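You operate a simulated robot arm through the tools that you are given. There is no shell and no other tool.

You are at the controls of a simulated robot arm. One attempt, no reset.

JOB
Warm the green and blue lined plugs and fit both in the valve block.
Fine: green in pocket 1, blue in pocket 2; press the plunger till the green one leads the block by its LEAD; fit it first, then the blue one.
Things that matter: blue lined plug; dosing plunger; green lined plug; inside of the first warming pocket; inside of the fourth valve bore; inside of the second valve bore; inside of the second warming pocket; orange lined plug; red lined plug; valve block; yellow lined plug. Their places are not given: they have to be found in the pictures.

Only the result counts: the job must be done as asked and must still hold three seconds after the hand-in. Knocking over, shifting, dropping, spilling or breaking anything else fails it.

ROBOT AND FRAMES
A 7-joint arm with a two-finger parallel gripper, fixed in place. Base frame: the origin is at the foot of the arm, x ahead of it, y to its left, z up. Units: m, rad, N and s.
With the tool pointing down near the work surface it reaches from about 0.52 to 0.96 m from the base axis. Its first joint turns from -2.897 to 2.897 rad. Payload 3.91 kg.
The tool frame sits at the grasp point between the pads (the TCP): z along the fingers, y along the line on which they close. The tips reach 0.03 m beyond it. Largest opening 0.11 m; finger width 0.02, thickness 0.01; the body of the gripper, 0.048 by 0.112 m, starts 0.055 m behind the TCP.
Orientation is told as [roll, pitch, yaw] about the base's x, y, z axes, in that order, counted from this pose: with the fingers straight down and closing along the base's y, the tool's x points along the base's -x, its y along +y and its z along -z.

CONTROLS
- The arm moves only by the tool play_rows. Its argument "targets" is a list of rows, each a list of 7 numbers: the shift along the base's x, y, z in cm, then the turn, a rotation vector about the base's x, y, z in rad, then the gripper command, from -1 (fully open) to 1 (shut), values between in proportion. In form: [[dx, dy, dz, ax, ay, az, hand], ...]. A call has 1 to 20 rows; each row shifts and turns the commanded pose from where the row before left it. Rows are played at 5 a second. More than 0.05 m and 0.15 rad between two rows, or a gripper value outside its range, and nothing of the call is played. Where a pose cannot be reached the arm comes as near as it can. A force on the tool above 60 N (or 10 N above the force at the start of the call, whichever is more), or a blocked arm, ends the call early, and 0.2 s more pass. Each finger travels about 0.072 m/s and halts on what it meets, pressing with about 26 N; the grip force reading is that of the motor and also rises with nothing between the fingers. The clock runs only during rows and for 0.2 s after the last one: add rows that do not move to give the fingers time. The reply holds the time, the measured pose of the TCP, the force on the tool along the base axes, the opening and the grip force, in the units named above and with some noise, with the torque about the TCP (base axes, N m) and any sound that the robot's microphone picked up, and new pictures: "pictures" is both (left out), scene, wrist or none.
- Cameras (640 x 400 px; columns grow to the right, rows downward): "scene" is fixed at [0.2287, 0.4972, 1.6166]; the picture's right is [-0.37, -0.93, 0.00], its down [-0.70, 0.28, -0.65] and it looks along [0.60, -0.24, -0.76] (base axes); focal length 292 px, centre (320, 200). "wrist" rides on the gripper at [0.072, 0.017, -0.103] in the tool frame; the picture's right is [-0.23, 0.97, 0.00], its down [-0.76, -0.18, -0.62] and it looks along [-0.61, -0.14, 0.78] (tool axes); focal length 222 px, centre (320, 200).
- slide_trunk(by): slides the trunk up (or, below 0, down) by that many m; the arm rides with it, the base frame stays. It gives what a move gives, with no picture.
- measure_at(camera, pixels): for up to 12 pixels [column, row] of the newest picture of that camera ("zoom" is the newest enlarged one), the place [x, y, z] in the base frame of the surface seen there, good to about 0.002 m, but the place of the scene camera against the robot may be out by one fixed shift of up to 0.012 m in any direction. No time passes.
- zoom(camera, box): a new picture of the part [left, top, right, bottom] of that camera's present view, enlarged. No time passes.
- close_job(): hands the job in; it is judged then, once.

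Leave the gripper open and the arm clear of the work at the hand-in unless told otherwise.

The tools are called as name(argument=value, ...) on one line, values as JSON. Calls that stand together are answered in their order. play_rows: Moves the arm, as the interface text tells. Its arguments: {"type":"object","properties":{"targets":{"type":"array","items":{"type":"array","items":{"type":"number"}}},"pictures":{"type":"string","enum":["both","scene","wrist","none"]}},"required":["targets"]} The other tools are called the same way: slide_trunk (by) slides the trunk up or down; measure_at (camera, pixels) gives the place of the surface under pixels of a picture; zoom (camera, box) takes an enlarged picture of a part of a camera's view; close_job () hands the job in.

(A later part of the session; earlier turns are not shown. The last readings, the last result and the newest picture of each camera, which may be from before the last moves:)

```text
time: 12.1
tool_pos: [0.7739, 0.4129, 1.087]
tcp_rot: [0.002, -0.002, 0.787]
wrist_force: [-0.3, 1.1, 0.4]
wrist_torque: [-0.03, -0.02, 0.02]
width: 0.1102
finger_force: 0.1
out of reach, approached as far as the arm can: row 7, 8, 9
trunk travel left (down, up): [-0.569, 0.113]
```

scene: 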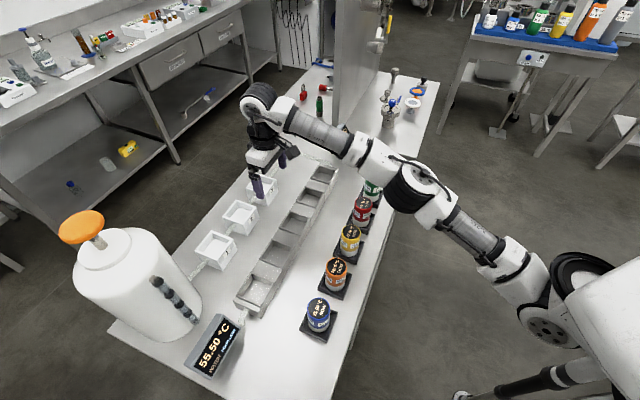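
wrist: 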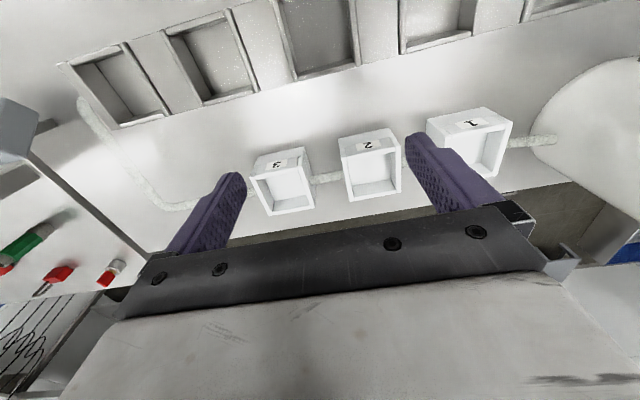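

The arm is now nearly straight, so reach is short at this trunk height. I'll measure the arm's joints in the picture to choose a better trunk height, and measure the pockets and bores with the wrist camera.

measure_at(camera="scene", pixels=[[258, 92], [420, 185], [545, 335], [570, 275], [405, 200], [350, 150], [490, 250], [265, 140]])

zoom(camera="wrist", box=[240, 90, 540, 230])

zoom(camera="wrist", box=[50, 0, 500, 140])

```text
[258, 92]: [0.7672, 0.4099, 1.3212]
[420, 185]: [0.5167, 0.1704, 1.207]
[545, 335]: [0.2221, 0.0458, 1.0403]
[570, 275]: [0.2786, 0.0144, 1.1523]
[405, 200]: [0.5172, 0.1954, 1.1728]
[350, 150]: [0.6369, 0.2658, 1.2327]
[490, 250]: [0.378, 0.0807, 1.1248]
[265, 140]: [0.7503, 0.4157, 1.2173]
```

```text
2.13 times, centred on (390, 160) of wrist
```

zoom: 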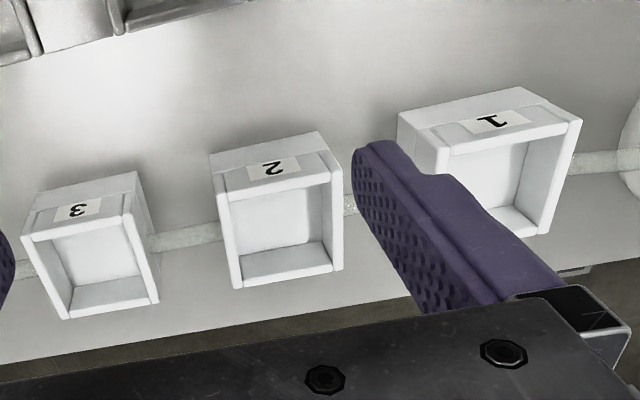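

```text
1.42 times, centred on (275, 70) of wrist
```

zoom: 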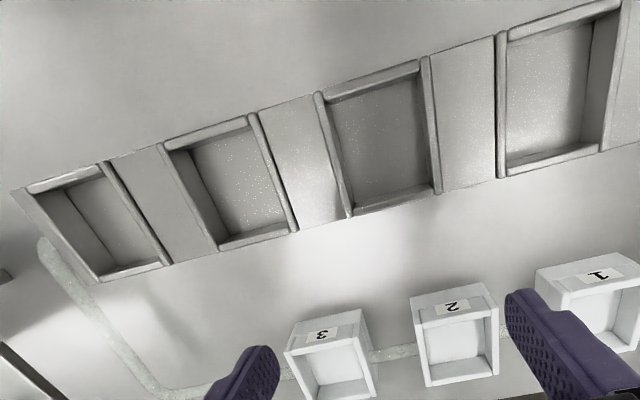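

I'll measure the bores' rims and floors in this zoom, then the pockets straight in the wrist picture.

measure_at(camera="zoom", pixels=[[205, 131], [273, 170], [252, 239], [190, 197], [238, 185], [370, 79], [430, 125], [395, 201], [334, 155], [380, 140], [555, 20], [553, 162]])

measure_at(camera="zoom", pixels=[[500, 105], [608, 70], [550, 90], [70, 180], [135, 213], [132, 270], [65, 235], [105, 215], [290, 160], [460, 115], [150, 195], [620, 290]])

measure_at(camera="wrist", pixels=[[342, 163], [348, 200], [401, 194], [396, 158], [370, 175], [447, 150], [492, 205], [512, 122], [490, 165], [282, 185], [366, 126], [350, 215]])

```text
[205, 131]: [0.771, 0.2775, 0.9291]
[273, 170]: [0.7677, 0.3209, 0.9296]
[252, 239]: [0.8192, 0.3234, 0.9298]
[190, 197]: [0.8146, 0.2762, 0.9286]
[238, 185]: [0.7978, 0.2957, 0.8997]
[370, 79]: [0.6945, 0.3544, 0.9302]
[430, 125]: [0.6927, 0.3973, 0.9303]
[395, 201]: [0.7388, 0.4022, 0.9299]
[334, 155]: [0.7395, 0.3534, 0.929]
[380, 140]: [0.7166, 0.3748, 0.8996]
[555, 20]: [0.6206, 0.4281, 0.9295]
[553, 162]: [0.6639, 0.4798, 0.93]
```

```text
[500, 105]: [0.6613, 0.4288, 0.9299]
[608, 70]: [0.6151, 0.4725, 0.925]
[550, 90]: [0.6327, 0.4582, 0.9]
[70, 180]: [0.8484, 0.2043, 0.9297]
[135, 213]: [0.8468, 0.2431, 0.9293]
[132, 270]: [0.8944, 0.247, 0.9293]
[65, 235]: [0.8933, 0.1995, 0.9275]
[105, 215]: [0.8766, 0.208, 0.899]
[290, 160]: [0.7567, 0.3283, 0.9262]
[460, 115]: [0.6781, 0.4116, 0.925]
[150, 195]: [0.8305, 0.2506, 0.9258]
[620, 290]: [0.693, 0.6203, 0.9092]
```

```text
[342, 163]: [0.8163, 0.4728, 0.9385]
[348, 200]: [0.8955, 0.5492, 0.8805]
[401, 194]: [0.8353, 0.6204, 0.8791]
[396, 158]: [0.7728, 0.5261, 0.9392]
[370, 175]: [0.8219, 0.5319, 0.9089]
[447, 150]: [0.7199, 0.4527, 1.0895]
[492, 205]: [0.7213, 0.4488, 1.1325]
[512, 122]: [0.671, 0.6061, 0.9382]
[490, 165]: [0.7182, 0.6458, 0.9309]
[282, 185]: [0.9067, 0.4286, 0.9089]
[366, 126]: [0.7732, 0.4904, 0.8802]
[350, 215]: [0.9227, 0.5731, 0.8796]
```

Measured bore centres: 2nd from the far end (0.793, 0.2995), 3rd (0.716, 0.377), 4th (0.640, 0.452), with interiors ≈0.058. I'll raise the trunk 0.10 m, bring the tool back down to z≈1.02, and test reach toward pocket 2. The rim is at 0.937 and the tips would be at 0.99.

slide_trunk(by=0.1)

play_rows(targets=[[0, 0, -4.5, 0, 0, 0, -1], [0, 0, -4.5, 0, 0, 0, -1], [0, 0, -4.5, 0, 0, 0, -1], [0, 0, -2, 0, 0, 0, -1], [1.4, 3, 0, 0, 0, 0, -1], [1.4, 3, 0, 0, 0, 0, -1], [1.4, 3, 0, 0, 0, 0, -1], [0, 1.5, 0, 0, 0, 0, -1], [0, 0, 0, 0, 0, 0, -1]], pictures="both")

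```text
time: 13.5
tool_pos: [0.7747, 0.4133, 1.1872]
tcp_rot: [0.004, -0.004, 0.787]
wrist_force: [0.1, 0.5, 0.0]
wrist_torque: [0.03, 0.02, -0.01]
width: 0.1099
finger_force: 0.0
trunk travel left (down, up): [-0.669, 0.013]
```

```text
time: 15.5
tool_pos: [0.7752, 0.4771, 1.0216]
tcp_rot: [0.003, -0.005, 0.786]
wrist_force: [-0.5, -0.3, -0.1]
wrist_torque: [-0.03, 0.0, 0.01]
width: 0.1101
finger_force: 0.1
out of reach, approached as far as the arm can: row 6, 7, 8
trunk travel left (down, up): [-0.669, 0.013]
```

scene: 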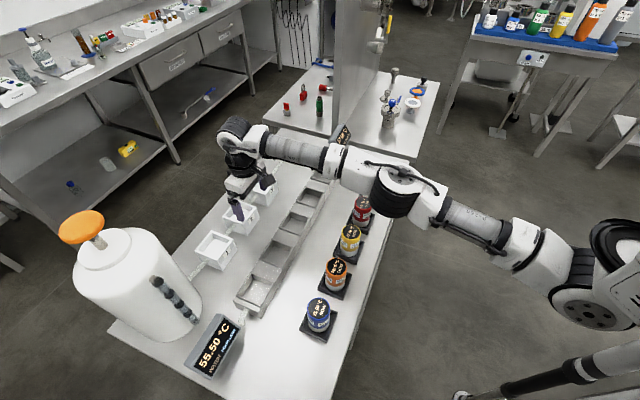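
wrist: 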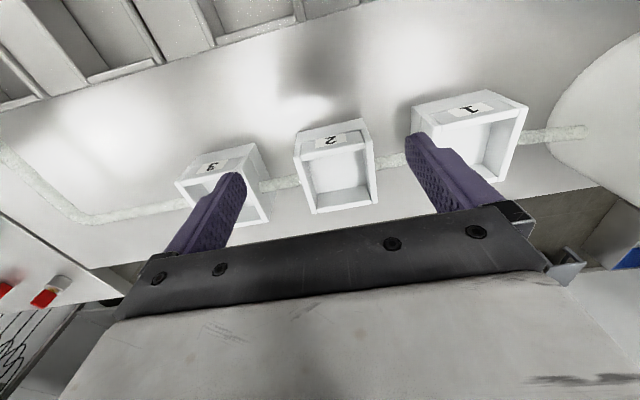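

With the tool vertical, the reach ends at r≈0.91 and pocket 2 is at r≈0.97. Tilting the tool about its closing axis, so the fingers point outward and a plug stays upright between the pads, should give the missing reach. I'll test a 0.36 rad tilt here with no other shift.

play_rows(targets=[[0, 0, 0, 0.085, -0.085, 0, -1], [0, 0, 0, 0.085, -0.085, 0, -1], [0, 0, 0, 0.085, -0.085, 0, -1], [0, 0, 0, 0, 0, 0, -1]], pictures="both")

```text
time: 16.5
tool_pos: [0.7769, 0.4764, 1.0215]
tcp_rot: [0.003, -0.364, 0.786]
wrist_force: [0.0, 0.7, 0.7]
wrist_torque: [0.02, -0.02, 0.01]
width: 0.1103
finger_force: 0.0
trunk travel left (down, up): [-0.669, 0.013]
```

scene: 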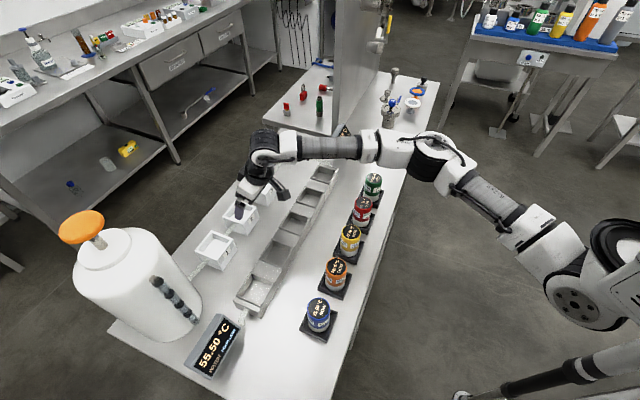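
wrist: 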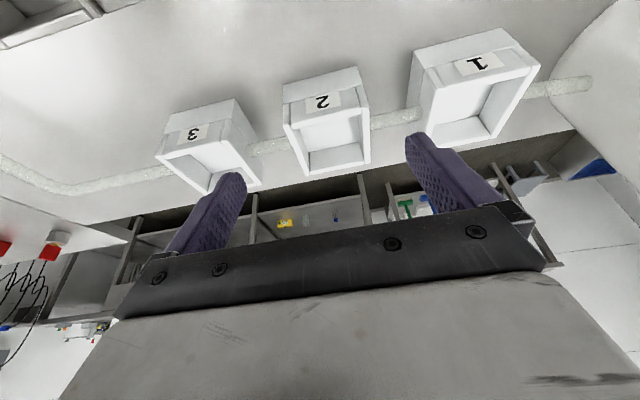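

The tilt works (pitch −0.364) and the TCP held its place. Now I'll extend by about 4 cm in x and y over pocket 2 at the same height to check reach.

play_rows(targets=[[2, 2, 0, 0, 0, 0, -1], [2, 2, 0, 0, 0, 0, -1], [0, 0, 0, 0, 0, 0, -1]], pictures="both")

```text
time: 17.3
tool_pos: [0.8181, 0.5192, 1.0251]
tcp_rot: [0.003, -0.363, 0.788]
wrist_force: [0.9, -0.6, -0.9]
wrist_torque: [0.0, -0.01, -0.02]
width: 0.1099
finger_force: 0.2
trunk travel left (down, up): [-0.669, 0.013]
```

scene: 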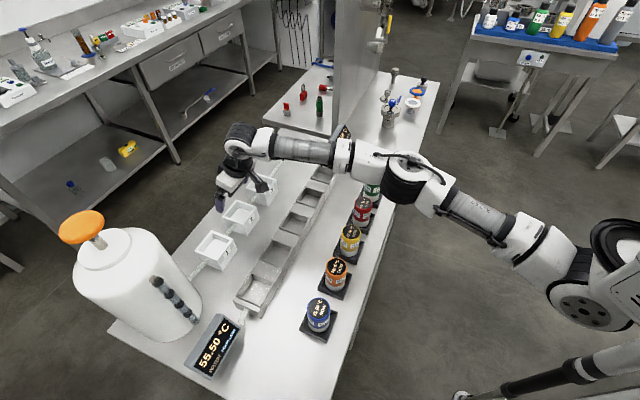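
wrist: 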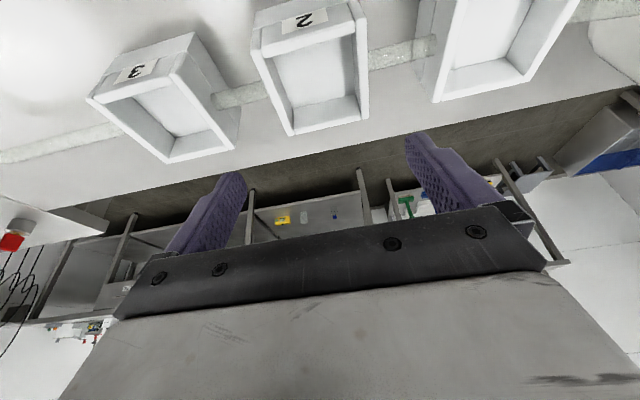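

Pocket 2 is in reach with this tilt; the TCP is at (0.818, 0.519, 1.025). I'll measure the rims of pockets 2 and 1 with the wrist camera from here.

zoom(camera="wrist", box=[230, 0, 400, 150])

```text
2.67 times, centred on (315, 75) of wrist
```

zoom: 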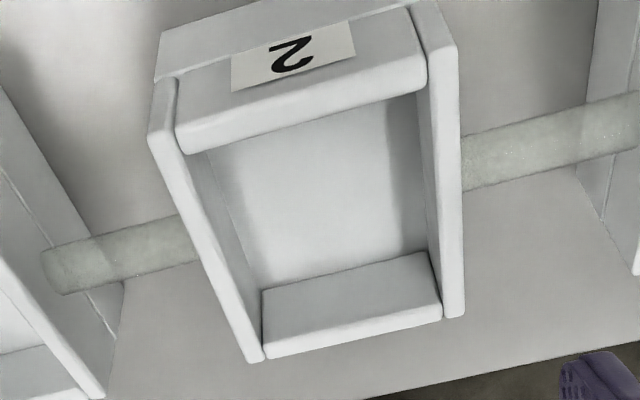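

I'll measure rim points: near rim (300,122), left rim (208,260), right rim (450,190), far rim (350,338), floor (330,200).

measure_at(camera="zoom", pixels=[[300, 120], [205, 252], [452, 190], [350, 335], [330, 200], [180, 148], [425, 85], [262, 355], [445, 315], [160, 135], [440, 45], [250, 360]])

measure_at(camera="wrist", pixels=[[430, 60], [485, 90], [560, 50], [490, 35], [437, 97], [525, 80], [120, 110], [190, 155], [105, 95], [165, 160], [232, 147]])

```text
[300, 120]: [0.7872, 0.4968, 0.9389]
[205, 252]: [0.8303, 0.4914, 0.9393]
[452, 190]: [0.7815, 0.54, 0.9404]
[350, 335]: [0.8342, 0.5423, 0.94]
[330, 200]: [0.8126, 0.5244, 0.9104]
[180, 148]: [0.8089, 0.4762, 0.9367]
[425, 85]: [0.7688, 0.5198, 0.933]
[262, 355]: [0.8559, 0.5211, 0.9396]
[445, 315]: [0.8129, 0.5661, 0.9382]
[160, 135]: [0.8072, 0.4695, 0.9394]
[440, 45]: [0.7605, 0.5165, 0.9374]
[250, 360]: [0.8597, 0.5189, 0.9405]
```

```text
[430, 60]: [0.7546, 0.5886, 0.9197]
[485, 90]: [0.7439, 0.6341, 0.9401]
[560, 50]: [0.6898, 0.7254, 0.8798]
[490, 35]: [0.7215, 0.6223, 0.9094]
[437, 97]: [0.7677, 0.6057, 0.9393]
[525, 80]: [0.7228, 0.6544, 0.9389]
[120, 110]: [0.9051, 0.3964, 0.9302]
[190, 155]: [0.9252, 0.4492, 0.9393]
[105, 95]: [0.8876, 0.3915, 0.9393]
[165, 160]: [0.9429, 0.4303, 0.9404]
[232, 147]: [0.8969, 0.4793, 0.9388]
```

Pocket 2's centre comes out at (0.810, 0.518) with rim 0.940 and floor 0.910. Pocket 1's centre is at about (0.722, 0.6065). I'll keep this tilt for handling the plugs. Next I rise to z≈1.07, travel to above the green plug at (0.751, 0.102), and set the opening to about 0.08 m.

play_rows(targets=[[0, 0, 4.5, 0, 0, 0, -0.45], [-0.745, -4.636, 0, 0, 0, 0, -0.45], [-0.745, -4.636, 0, 0, 0, 0, -0.45], [-0.745, -4.636, 0, 0, 0, 0, -0.45], [-0.745, -4.636, 0, 0, 0, 0, -0.45], [-0.745, -4.636, 0, 0, 0, 0, -0.45], [-0.745, -4.636, 0, 0, 0, 0, -0.45], [-0.745, -4.636, 0, 0, 0, 0, -0.45], [-0.745, -4.636, 0, 0, 0, 0, -0.45], [-0.745, -4.636, 0, 0, 0, 0, -0.45], [0, 0, 0, 0, 0, 0, -0.45], [0, 0, 0, 0, 0, 0, -0.45]], pictures="both")

```text
time: 19.9
tool_pos: [0.7486, 0.0979, 1.0692]
tcp_rot: [0.004, -0.365, 0.788]
wrist_force: [0.3, 0.1, -0.7]
wrist_torque: [0.02, 0.02, 0.04]
width: 0.0799
finger_force: 0.0
trunk travel left (down, up): [-0.669, 0.013]
```

scene: 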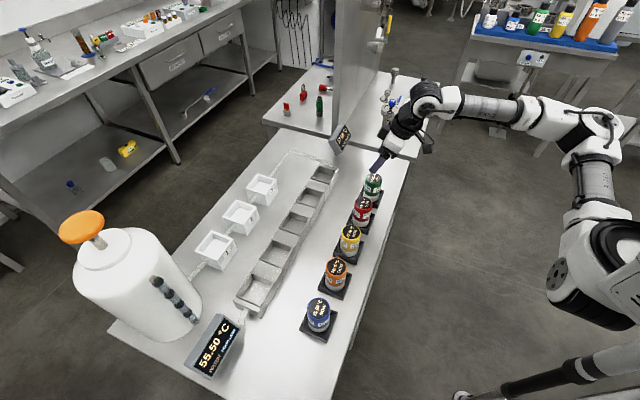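
wrist: 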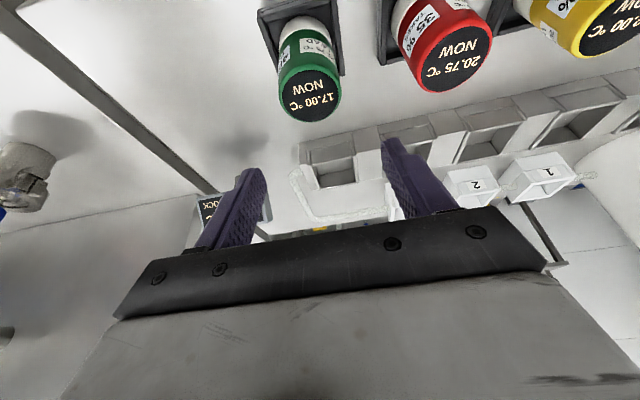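

I'm above green at (0.7486, 0.0979, 1.069). I'll re-measure the green top disc, at wrist (310,93), before descending.

zoom(camera="wrist", box=[260, 0, 360, 130])

measure_at(camera="wrist", pixels=[[310, 93], [281, 93], [340, 93], [310, 67], [310, 120], [290, 72], [330, 113], [330, 72], [290, 113]])

```text
3.08 times, centred on (310, 65) of wrist
```

zoom: 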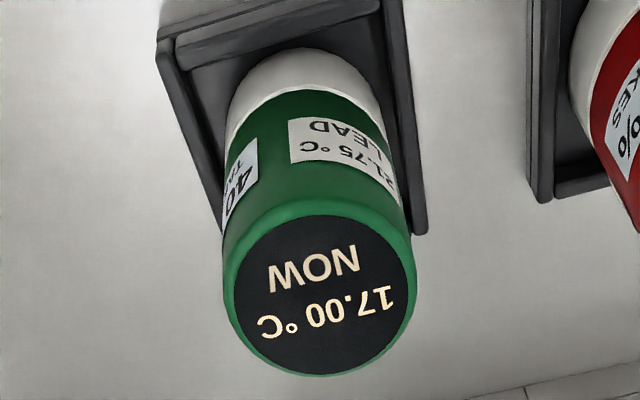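

```text
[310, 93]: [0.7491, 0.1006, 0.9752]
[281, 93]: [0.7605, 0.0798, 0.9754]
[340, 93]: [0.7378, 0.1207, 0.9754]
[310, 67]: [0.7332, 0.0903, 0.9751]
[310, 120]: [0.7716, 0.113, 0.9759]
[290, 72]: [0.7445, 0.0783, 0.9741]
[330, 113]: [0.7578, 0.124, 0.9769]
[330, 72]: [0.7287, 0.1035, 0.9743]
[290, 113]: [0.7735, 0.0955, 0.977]
```

The green plug's centre is about (0.750, 0.1015), with its top at 0.9755. I'll correct by (+1.4, +3.5) mm and descend to TCP z≈0.958, about 1.8 cm below the top with the fingers straddling it.

play_rows(targets=[[0.14, 0.35, -4, 0, 0, 0, -0.45], [0, 0, -4, 0, 0, 0, -0.45], [0, 0, -3.1, 0, 0, 0, -0.45], [0, 0, 0, 0, 0, 0, -0.45]], pictures="both")

```text
time: 20.9
tool_pos: [0.7506, 0.0999, 0.958]
tcp_rot: [0.003, -0.364, 0.787]
wrist_force: [0.2, -0.7, -0.5]
wrist_torque: [0.01, -0.02, 0.01]
width: 0.0798
finger_force: 0.0
trunk travel left (down, up): [-0.669, 0.013]
```

scene: 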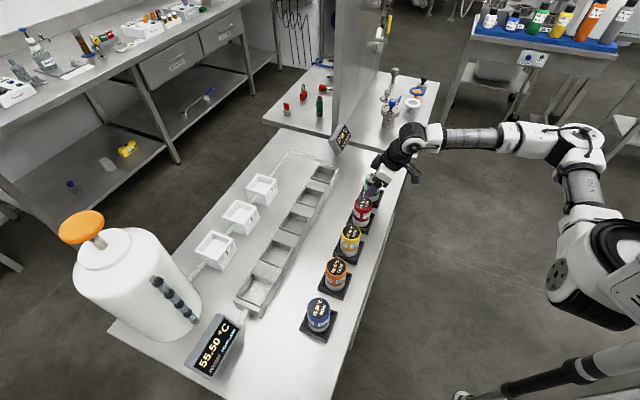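
wrist: 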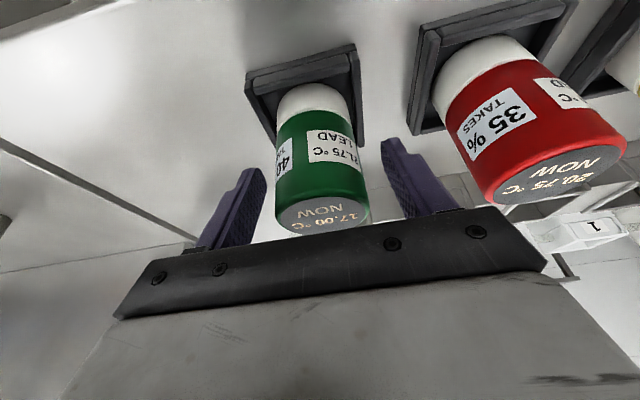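

The green plug sits between the fingers. Now I close them.

play_rows(targets=[[0, 0, 0, 0, 0, 0, 0.3], [0, 0, 0, 0, 0, 0, 1], [0, 0, 0, 0, 0, 0, 1], [0, 0, 0, 0, 0, 0, 1]], pictures="wrist")

```text
time: 21.9
tool_pos: [0.751, 0.1001, 0.9599]
tcp_rot: [0.004, -0.363, 0.787]
wrist_force: [-0.1, 0.2, 0.1]
wrist_torque: [-0.03, 0.02, -0.02]
width: 0.0511
finger_force: 26.0
trunk travel left (down, up): [-0.669, 0.013]
```

wrist: 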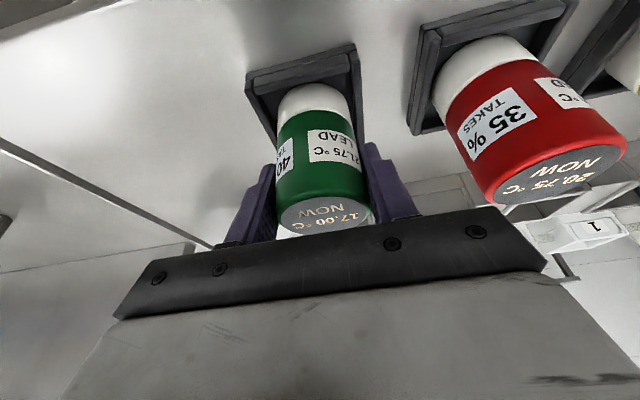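

The grip is firm: width 0.0511, force 26 N. I'll lift 12 cm straight up and check the grip.

play_rows(targets=[[0, 0, 2, 0, 0, 0, 1], [0, 0, 4, 0, 0, 0, 1], [0, 0, 4, 0, 0, 0, 1], [0, 0, 2.5, 0, 0, 0, 1], [0, 0, 0, 0, 0, 0, 1]], pictures="both")

```text
time: 23.1
tool_pos: [0.7503, 0.1007, 1.084]
tcp_rot: [0.002, -0.363, 0.788]
wrist_force: [0.6, -0.4, -2.3]
wrist_torque: [-0.01, -0.02, 0.0]
width: 0.0511
finger_force: 26.3
trunk travel left (down, up): [-0.669, 0.013]
```

scene: 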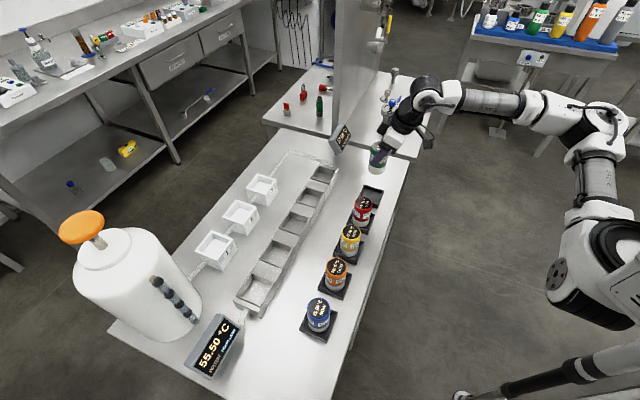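
wrist: 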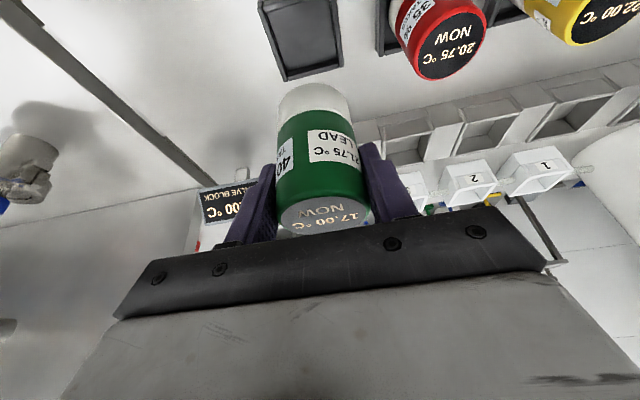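

The green plug is held (about 2.3 N load). I'll carry it to above pocket 1 at (0.722, 0.6065), keeping z≈1.084.

play_rows(targets=[[-0.257, 4.6, 0, 0, 0, 0, 1], [-0.257, 4.6, 0, 0, 0, 0, 1], [-0.257, 4.6, 0, 0, 0, 0, 1], [-0.257, 4.6, 0, 0, 0, 0, 1], [-0.257, 4.6, 0, 0, 0, 0, 1], [-0.257, 4.6, 0, 0, 0, 0, 1], [-0.257, 4.6, 0, 0, 0, 0, 1], [-0.257, 4.6, 0, 0, 0, 0, 1], [-0.257, 4.6, 0, 0, 0, 0, 1], [0, 0, 0, 0, 0, 0, 1]], pictures="both")

```text
time: 25.3
tool_pos: [0.7248, 0.5155, 1.0829]
tcp_rot: [0.005, -0.365, 0.787]
wrist_force: [-0.3, -0.3, -3.0]
wrist_torque: [0.0, 0.04, -0.01]
width: 0.051
finger_force: 26.1
trunk travel left (down, up): [-0.669, 0.013]
```

scene: 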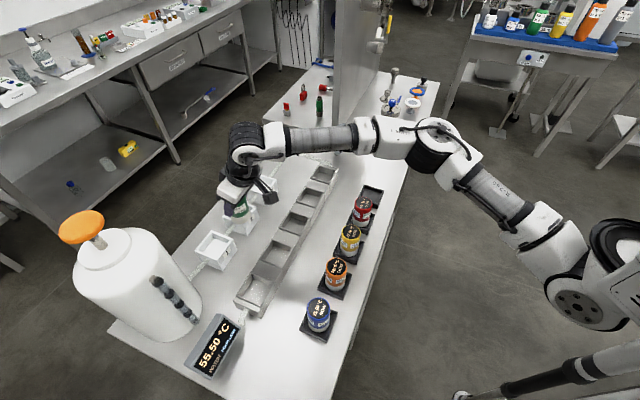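
wrist: 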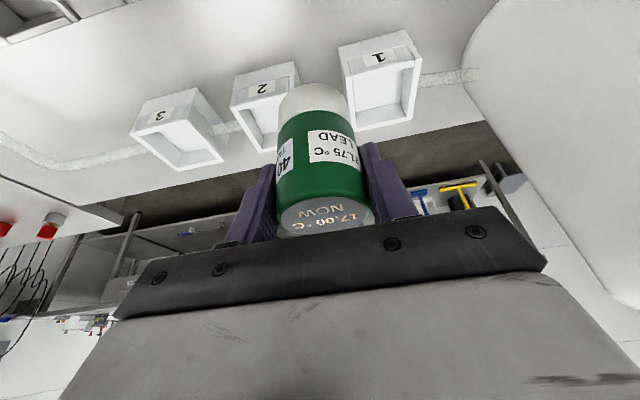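

Pocket 1 is visible at wrist (380,85). I'll zoom in and measure its rim precisely before going over it.

zoom(camera="wrist", box=[330, 20, 440, 140])

```text
3.33 times, centred on (385, 80) of wrist
```

zoom: 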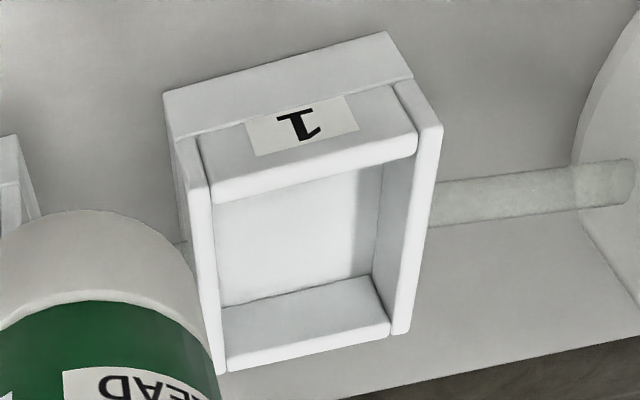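

I'll measure pocket 1's rim: outer corners near-left (190,188), near-right (440,127), far-left (217,370), far-right (408,330), plus inner edges.

measure_at(camera="zoom", pixels=[[192, 190], [438, 128], [218, 368], [406, 330], [205, 260], [425, 210], [315, 176], [305, 350], [214, 260], [410, 210], [300, 300], [290, 240]])

measure_at(camera="wrist", pixels=[[325, 225], [285, 225], [370, 220], [313, 88], [282, 105], [345, 100], [310, 118], [320, 200]])

```text
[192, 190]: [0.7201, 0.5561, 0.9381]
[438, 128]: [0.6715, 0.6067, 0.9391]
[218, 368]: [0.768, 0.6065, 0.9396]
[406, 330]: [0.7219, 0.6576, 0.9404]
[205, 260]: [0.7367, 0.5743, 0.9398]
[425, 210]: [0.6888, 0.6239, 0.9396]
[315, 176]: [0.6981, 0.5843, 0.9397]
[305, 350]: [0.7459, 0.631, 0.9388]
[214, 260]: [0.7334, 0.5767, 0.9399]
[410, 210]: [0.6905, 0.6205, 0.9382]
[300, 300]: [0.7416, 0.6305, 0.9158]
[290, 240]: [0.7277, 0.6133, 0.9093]
```

```text
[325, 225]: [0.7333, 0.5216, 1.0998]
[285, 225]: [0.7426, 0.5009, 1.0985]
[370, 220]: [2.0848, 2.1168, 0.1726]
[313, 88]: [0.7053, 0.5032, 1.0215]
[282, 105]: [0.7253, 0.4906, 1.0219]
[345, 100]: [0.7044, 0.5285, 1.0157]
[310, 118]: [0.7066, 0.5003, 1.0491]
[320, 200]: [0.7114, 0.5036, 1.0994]
```

Pocket 1's centre is (0.7204, 0.6067), the interior is ≈0.061 wide and the plug is 0.051. The plug's axis is about 2 mm outward of the TCP. I'll measure the empty green tray's floor to get the plug's height.

measure_at(camera="scene", pixels=[[372, 193], [374, 190], [370, 196], [383, 190], [390, 200]])

```text
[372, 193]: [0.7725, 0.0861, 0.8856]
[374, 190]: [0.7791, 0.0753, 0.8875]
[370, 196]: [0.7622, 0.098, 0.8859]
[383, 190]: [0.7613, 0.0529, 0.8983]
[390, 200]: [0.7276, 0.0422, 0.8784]
```

The tray floor is at ≈0.887, so the plug is about 0.0885 tall. Seated in pocket 1, the TCP should be at about 0.982. I'll move over the pocket centre, with TCP target (0.719, 0.6053), and look.

play_rows(targets=[[-0.29, 4.49, 0, 0, 0, 0, 1], [-0.29, 4.49, 0, 0, 0, 0, 1], [0, 0, -3, 0, 0, 0, 1], [0, 0, 0, 0, 0, 0, 1], [0, 0, 0, 0, 0, 0, 1]], pictures="both")

```text
time: 26.5
tool_pos: [0.7211, 0.6029, 1.0509]
tcp_rot: [0.004, -0.362, 0.786]
wrist_force: [0.4, 0.8, -2.9]
wrist_torque: [-0.01, -0.01, -0.01]
width: 0.051
finger_force: 26.2
trunk travel left (down, up): [-0.669, 0.013]
```

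scene: 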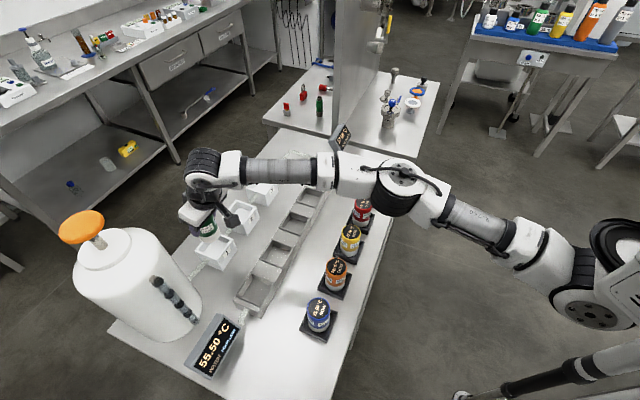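
wrist: 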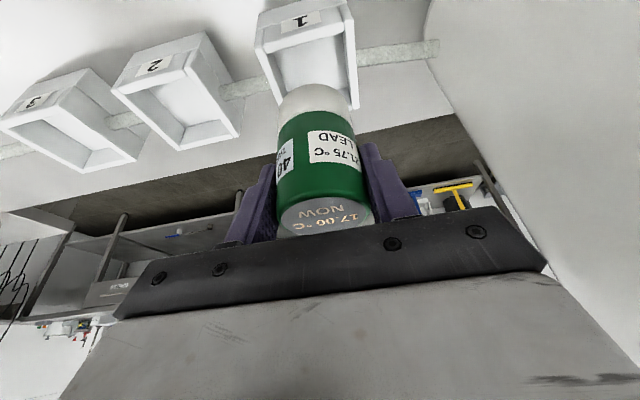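

The TCP is at (0.7211, 0.6029). I'll correct by (−2.1, +2.4) mm and lower to z≈1.022, which puts the plug bottom just above the rim, then check.

play_rows(targets=[[-0.21, 0.24, -1.5, 0, 0, 0, 1], [0, 0, -1.4, 0, 0, 0, 1], [0, 0, 0, 0, 0, 0, 1], [0, 0, 0, 0, 0, 0, 1]], pictures="both")

```text
time: 27.5
tool_pos: [0.7178, 0.6075, 1.0219]
tcp_rot: [0.004, -0.364, 0.788]
wrist_force: [0.5, -0.1, -2.8]
wrist_torque: [0.0, 0.05, 0.01]
width: 0.0512
finger_force: 25.9
trunk travel left (down, up): [-0.669, 0.013]
```

scene: 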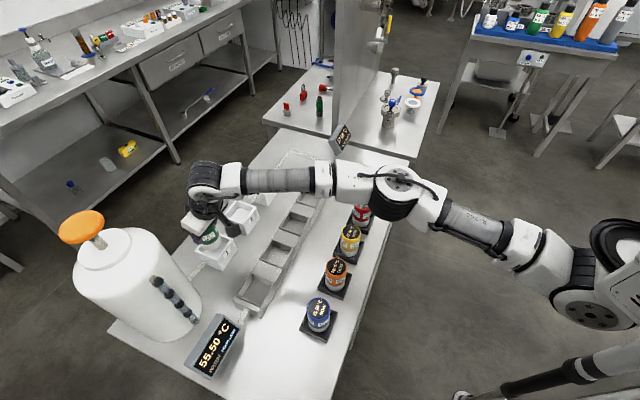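
wrist: 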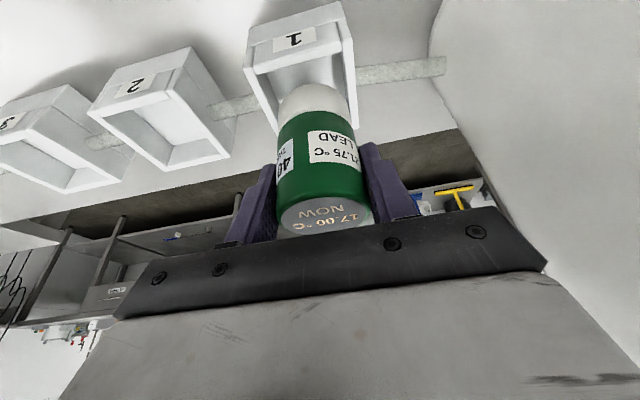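

I'll zoom in to see how the plug bottom sits relative to the pocket opening, from both cameras.

zoom(camera="wrist", box=[235, 0, 375, 150])

zoom(camera="scene", box=[170, 190, 270, 280])

```text
2.67 times, centred on (305, 75) of wrist
```

zoom: 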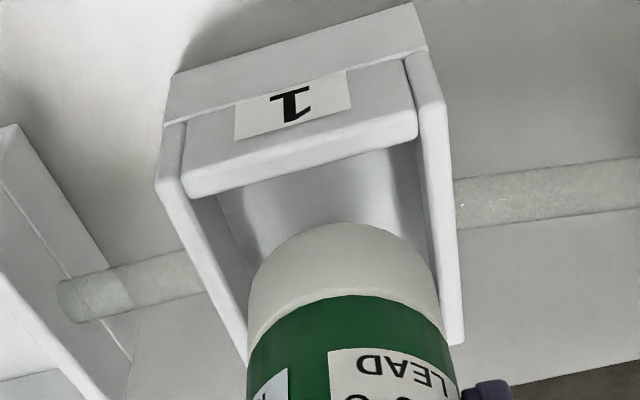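

```text
4.44 times, centred on (220, 235) of scene
```

zoom: 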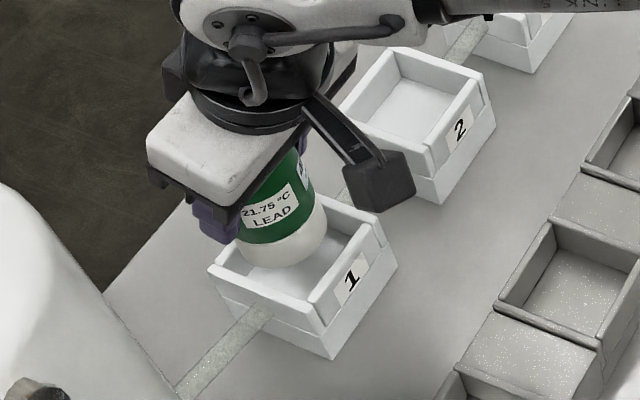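

The plug sits about 2 mm too far toward the dispenser. I'll correct by (+1.3, −1.3) mm and lower into the pocket to z≈0.985 in small steps, stopping on contact.

play_rows(targets=[[0.13, -0.13, 0, 0, 0, 0, 1], [0, 0, -1, 0, 0, 0, 1], [0, 0, -1, 0, 0, 0, 1], [0, 0, -1, 0, 0, 0, 1], [0, 0, -0.5, 0, 0, 0, 1], [0, 0, 0, 0, 0, 0, 1]], pictures="both")

```text
time: 28.9
tool_pos: [0.7206, 0.6066, 0.9865]
tcp_rot: [0.005, -0.363, 0.787]
wrist_force: [0.0, 0.1, -2.2]
wrist_torque: [-0.01, 0.01, -0.01]
width: 0.0511
finger_force: 25.9
trunk travel left (down, up): [-0.669, 0.013]
```

scene: 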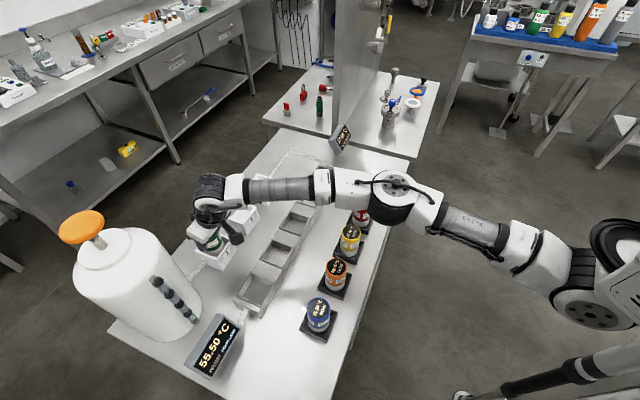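
wrist: 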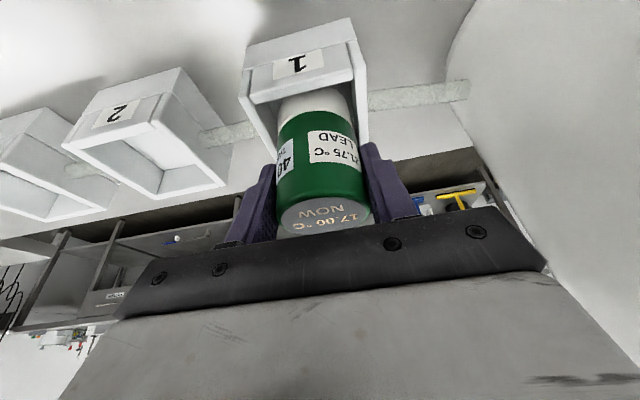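

The plug is inside pocket 1 with no contact yet (force still the plug's weight). I'll lower a little at a time to feel for the floor.

play_rows(targets=[[0, 0, -0.2, 0, 0, 0, 1], [0, 0, -0.15, 0, 0, 0, 1], [0, 0, 0, 0, 0, 0, 1]], pictures="none")

```text
time: 29.7
tool_pos: [0.7204, 0.6082, 0.9837]
tcp_rot: [0.004, -0.362, 0.786]
wrist_force: [0.7, 0.3, -2.9]
wrist_torque: [-0.02, 0.0, -0.03]
width: 0.051
finger_force: 25.8
trunk travel left (down, up): [-0.669, 0.013]
```

play_rows(targets=[[0, 0, -0.15, 0, 0, 0, 1], [0, 0, -0.1, 0, 0, 0, 1], [0, 0, 0, 0, 0, 0, 1]], pictures="none")

```text
time: 30.5
tool_pos: [0.721, 0.6073, 0.9807]
tcp_rot: [0.004, -0.363, 0.787]
wrist_force: [-1.3, 0.4, -1.9]
wrist_torque: [-0.02, 0.0, 0.01]
width: 0.0513
finger_force: 25.6
trunk travel left (down, up): [-0.669, 0.013]
```

There is still no clear floor contact (force −1.9 N, which is the plug's weight). I'll go lower in two 1 mm steps.

play_rows(targets=[[0, 0, -0.1, 0, 0, 0, 1], [0, 0, -0.1, 0, 0, 0, 1], [0, 0, 0, 0, 0, 0, 1]], pictures="wrist")

```text
time: 31.3
tool_pos: [0.7211, 0.6062, 0.9806]
tcp_rot: [0.004, -0.367, 0.786]
wrist_force: [1.8, 2.1, 4.5]
wrist_torque: [-0.03, -0.14, 0.06]
width: 0.0512
finger_force: 25.7
trunk travel left (down, up): [-0.669, 0.013]
```

wrist: 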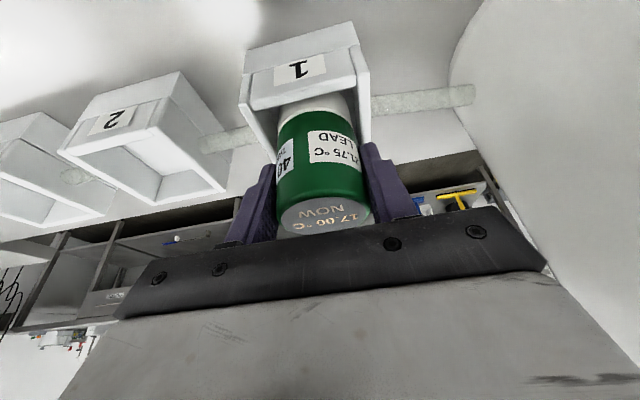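

I've touched the floor (+4.5 N at z 0.9806). I'll open to about 0.078 m, then rise straight up.

play_rows(targets=[[0, 0, 0.1, 0, 0, 0, 0], [0, 0, 0, 0, 0, 0, -0.4], [0, 0, 0, 0, 0, 0, -0.4], [0, 0, 2, 0, 0, 0, -0.4], [0, 0, 4, 0, 0, 0, -0.4], [0, 0, 4, 0, 0, 0, -0.4], [0, 0, 0, 0, 0, 0, -0.4]], pictures="both")

```text
time: 32.9
tool_pos: [0.7208, 0.6059, 1.0803]
tcp_rot: [0.004, -0.363, 0.786]
wrist_force: [-0.1, -0.2, 0.6]
wrist_torque: [0.01, 0.01, -0.05]
width: 0.0771
finger_force: 0.0
trunk travel left (down, up): [-0.669, 0.013]
```

scene: 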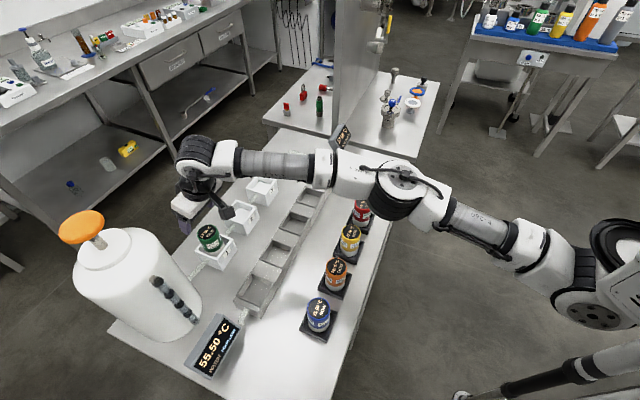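
wrist: 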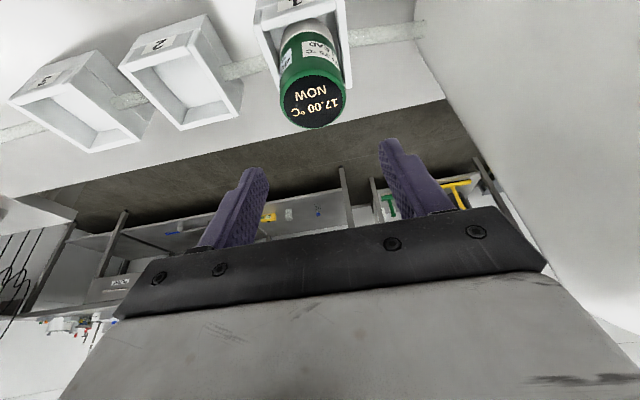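

Green stands upright in pocket 1 (wrist (312,95)). Now I travel to above the blue plug, expected at about (0.449, 0.402), at z≈1.08.

play_rows(targets=[[-3.4, -2.55, 0, 0, 0, 0, -0.45], [-3.4, -2.55, 0, 0, 0, 0, -0.45], [-3.4, -2.55, 0, 0, 0, 0, -0.45], [-3.4, -2.55, 0, 0, 0, 0, -0.45], [-3.4, -2.55, 0, 0, 0, 0, -0.45], [-3.4, -2.55, 0, 0, 0, 0, -0.45], [-3.4, -2.55, 0, 0, 0, 0, -0.45], [-3.4, -2.55, 0, 0, 0, 0, -0.45], [0, 0, 0, 0, 0, 0, -0.45], [0, 0, 0, 0, 0, 0, -0.45]], pictures="both")

```text
time: 35.1
tool_pos: [0.4447, 0.4065, 1.0786]
tcp_rot: [0.004, -0.364, 0.787]
wrist_force: [-0.2, 0.5, 0.8]
wrist_torque: [-0.02, -0.01, 0.0]
width: 0.08
finger_force: 0.1
trunk travel left (down, up): [-0.669, 0.013]
```

scene: 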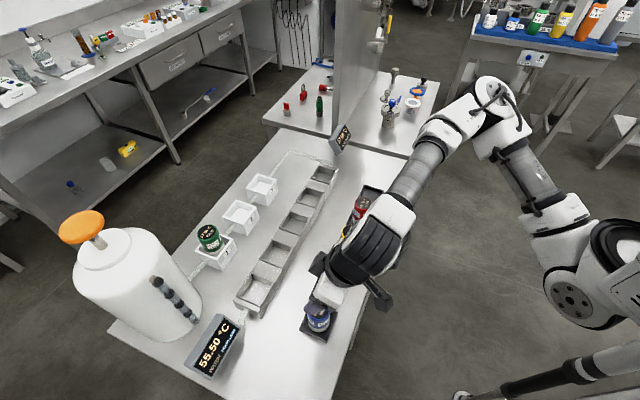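
wrist: 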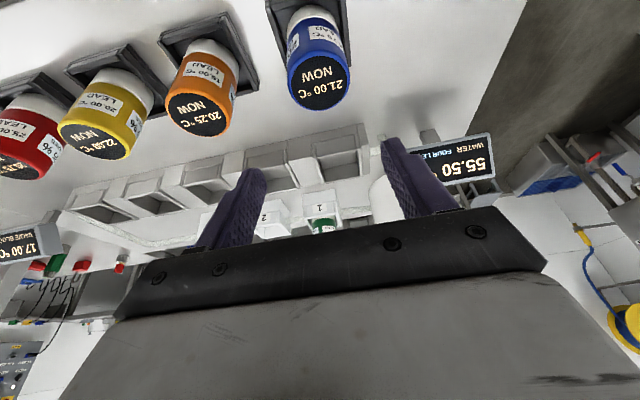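

I'm over blue at (0.4447, 0.4065, 1.079). I'll measure the blue disc at wrist (318,82).

zoom(camera="wrist", box=[265, 0, 375, 120])

measure_at(camera="wrist", pixels=[[318, 82], [289, 82], [347, 82], [318, 57], [318, 107]])

measure_at(camera="scene", pixels=[[360, 260], [340, 280], [385, 285], [330, 300], [370, 240]])

```text
3.33 times, centred on (320, 60) of wrist
```

zoom: 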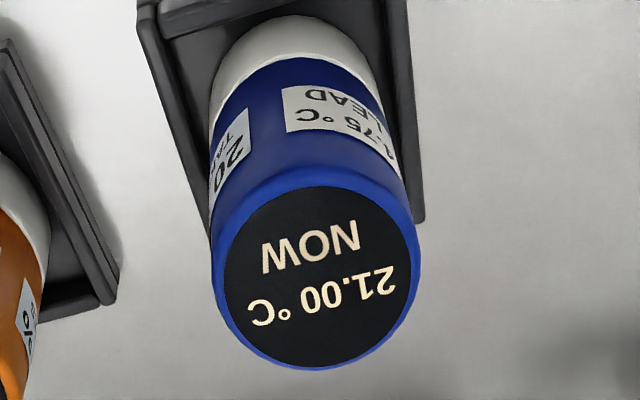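

```text
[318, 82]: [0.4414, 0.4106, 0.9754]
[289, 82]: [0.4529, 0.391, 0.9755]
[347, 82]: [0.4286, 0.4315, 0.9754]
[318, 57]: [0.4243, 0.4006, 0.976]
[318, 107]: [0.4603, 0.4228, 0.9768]
```

```text
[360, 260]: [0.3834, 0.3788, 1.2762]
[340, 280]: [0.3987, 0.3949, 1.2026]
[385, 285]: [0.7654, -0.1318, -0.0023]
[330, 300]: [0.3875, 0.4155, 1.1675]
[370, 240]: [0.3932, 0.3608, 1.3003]
```

The blue plug's centre is about (0.442, 0.4113), top 0.9755. I'll correct by (−2.2, +5.3) mm and descend to z≈0.958.

play_rows(targets=[[-0.22, 0.53, -2, 0, 0, 0, -0.45], [0, 0, -4, 0, 0, 0, -0.45], [0, 0, -4, 0, 0, 0, -0.45], [0, 0, -2, 0, 0, 0, -0.45], [0, 0, 0, 0, 0, 0, -0.45]], pictures="both")

```text
time: 36.3
tool_pos: [0.4458, 0.4104, 0.9619]
tcp_rot: [0.003, -0.365, 0.787]
wrist_force: [-0.2, -0.1, -0.3]
wrist_torque: [0.02, -0.04, -0.01]
width: 0.0801
finger_force: 0.1
trunk travel left (down, up): [-0.669, 0.013]
```

scene: 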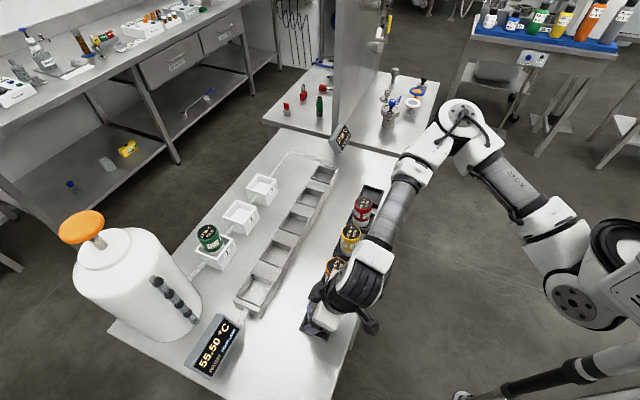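
wrist: 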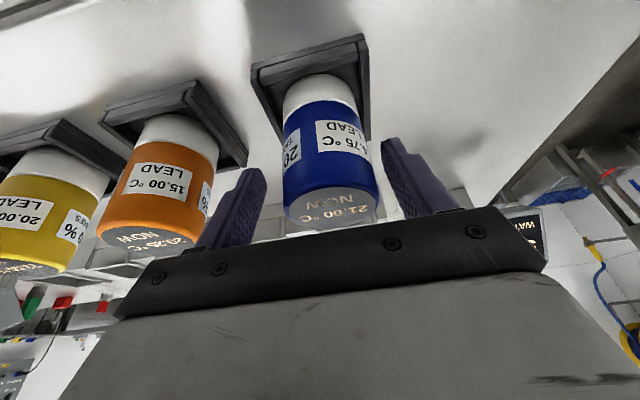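

The fingers straddle blue and there's no contact. I'll make a small adjustment (−1, −1, −3.5 mm) and close.

play_rows(targets=[[-0.1, -0.1, -0.35, 0, 0, 0, -0.45], [0, 0, 0, 0, 0, 0, -0.45], [0, 0, 0, 0, 0, 0, 0.3], [0, 0, 0, 0, 0, 0, 1], [0, 0, 0, 0, 0, 0, 1], [0, 0, 0, 0, 0, 0, 1]], pictures="wrist")

```text
time: 37.7
tool_pos: [0.4446, 0.4106, 0.9581]
tcp_rot: [0.003, -0.362, 0.787]
wrist_force: [-5.4, 6.6, 0.1]
wrist_torque: [0.39, 0.35, 0.06]
width: 0.0516
finger_force: 25.8
trunk travel left (down, up): [-0.669, 0.013]
```

wrist: 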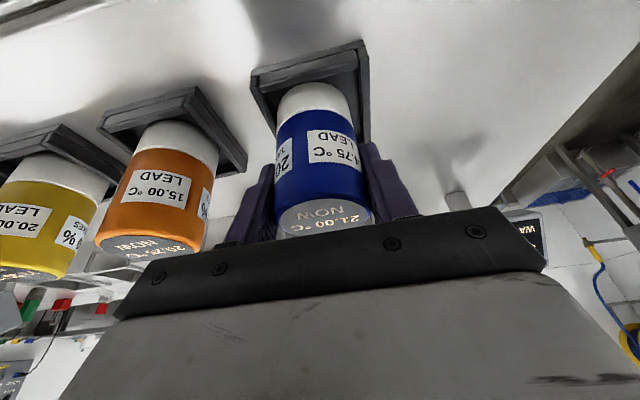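

The grip holds, but there's an 8 N sideways load along +u, so the plug is pressed toward the tray wall. I'll ease 2 mm along +u to relieve it, then lift.

play_rows(targets=[[-0.14, 0.14, 0, 0, 0, 0, 1], [0, 0, 0, 0, 0, 0, 1]], pictures="none")

```text
time: 38.3
tool_pos: [0.4432, 0.4089, 0.9572]
tcp_rot: [0.002, -0.365, 0.786]
wrist_force: [0.4, -0.7, 2.1]
wrist_torque: [-0.14, -0.12, 0.01]
width: 0.0515
finger_force: 25.6
trunk travel left (down, up): [-0.669, 0.013]
```

The sideways load is gone. I'll lift 12 cm straight up.

play_rows(targets=[[0, 0, 2, 0, 0, 0, 1], [0, 0, 3.5, 0, 0, 0, 1], [0, 0, 4, 0, 0, 0, 1], [0, 0, 3, 0, 0, 0, 1], [0, 0, 0, 0, 0, 0, 1]], pictures="both")

```text
time: 39.5
tool_pos: [0.4447, 0.4116, 1.0829]
tcp_rot: [0.003, -0.362, 0.787]
wrist_force: [-0.4, 0.3, -1.9]
wrist_torque: [0.01, 0.03, -0.01]
width: 0.0514
finger_force: 25.8
trunk travel left (down, up): [-0.669, 0.013]
```

scene: 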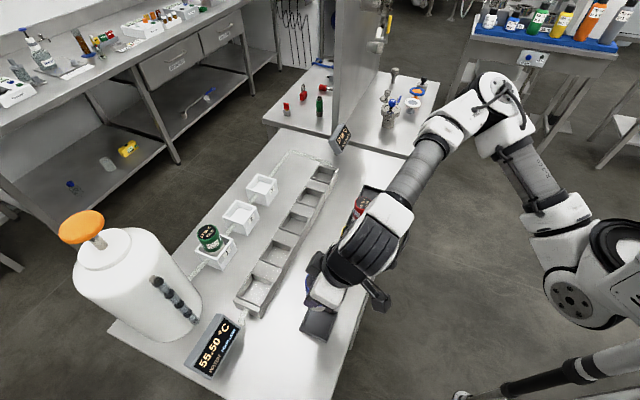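
wrist: 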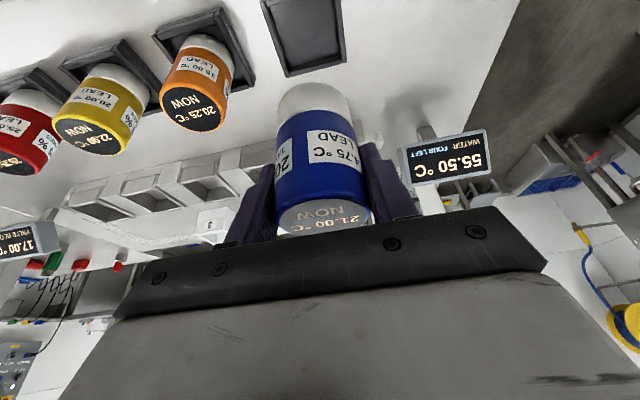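

Blue is held. I'll carry it toward pocket 2, stopping about 3 cm short at (0.79, 0.498), with z≈1.083. That passes over the block and well away from green.

play_rows(targets=[[4.32, 1.08, 0, 0, 0, 0, 1], [4.32, 1.08, 0, 0, 0, 0, 1], [4.32, 1.08, 0, 0, 0, 0, 1], [4.32, 1.08, 0, 0, 0, 0, 1], [4.32, 1.08, 0, 0, 0, 0, 1], [4.32, 1.08, 0, 0, 0, 0, 1], [4.32, 1.08, 0, 0, 0, 0, 1], [4.32, 1.08, 0, 0, 0, 0, 1], [0, 0, 0, 0, 0, 0, 1], [0, 0, 0, 0, 0, 0, 1]], pictures="both")

```text
time: 41.7
tool_pos: [0.7907, 0.4928, 1.0817]
tcp_rot: [0.003, -0.363, 0.787]
wrist_force: [0.3, 0.4, -2.2]
wrist_torque: [-0.02, 0.03, 0.01]
width: 0.0512
finger_force: 26.6
trunk travel left (down, up): [-0.669, 0.013]
```

scene: 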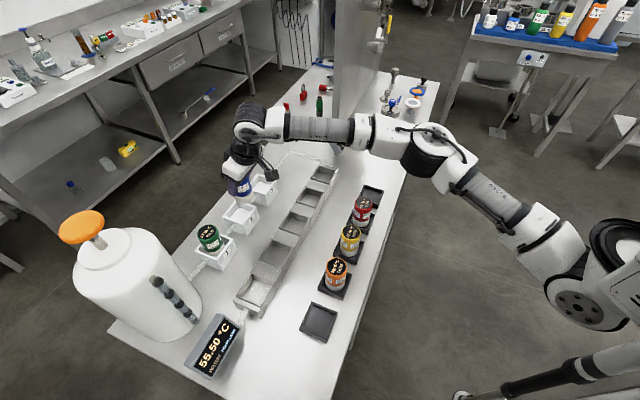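
wrist: 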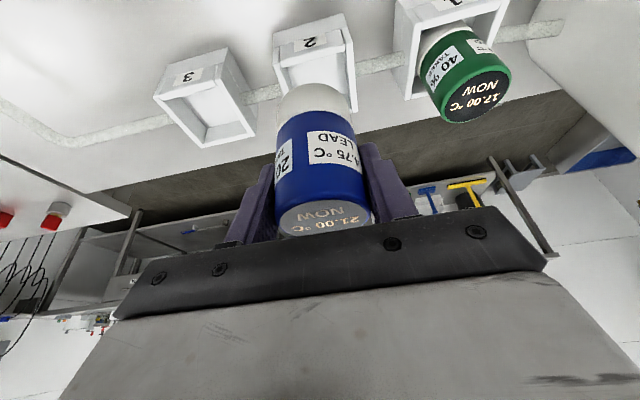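

Pocket 2 is at wrist (315,65), partly behind blue. I'll zoom in, and measure the rim and blue's pose in the hand.

zoom(camera="wrist", box=[255, 10, 375, 130])

measure_at(camera="wrist", pixels=[[320, 200], [285, 225], [313, 88], [310, 118], [315, 150]])

```text
3.33 times, centred on (315, 70) of wrist
```

zoom: 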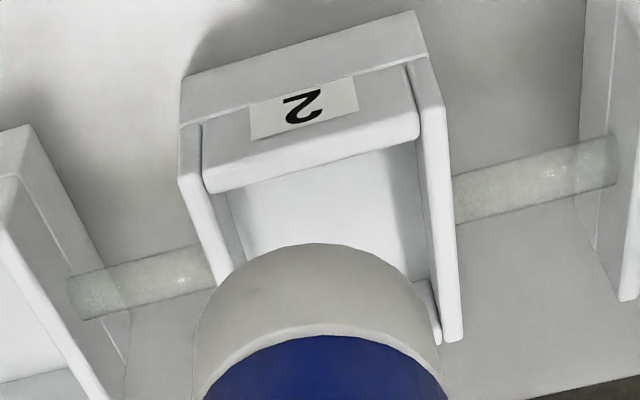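

```text
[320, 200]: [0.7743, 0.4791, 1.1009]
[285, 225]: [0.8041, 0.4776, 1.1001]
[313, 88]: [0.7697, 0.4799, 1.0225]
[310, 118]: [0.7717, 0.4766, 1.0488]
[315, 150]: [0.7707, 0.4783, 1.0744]
```

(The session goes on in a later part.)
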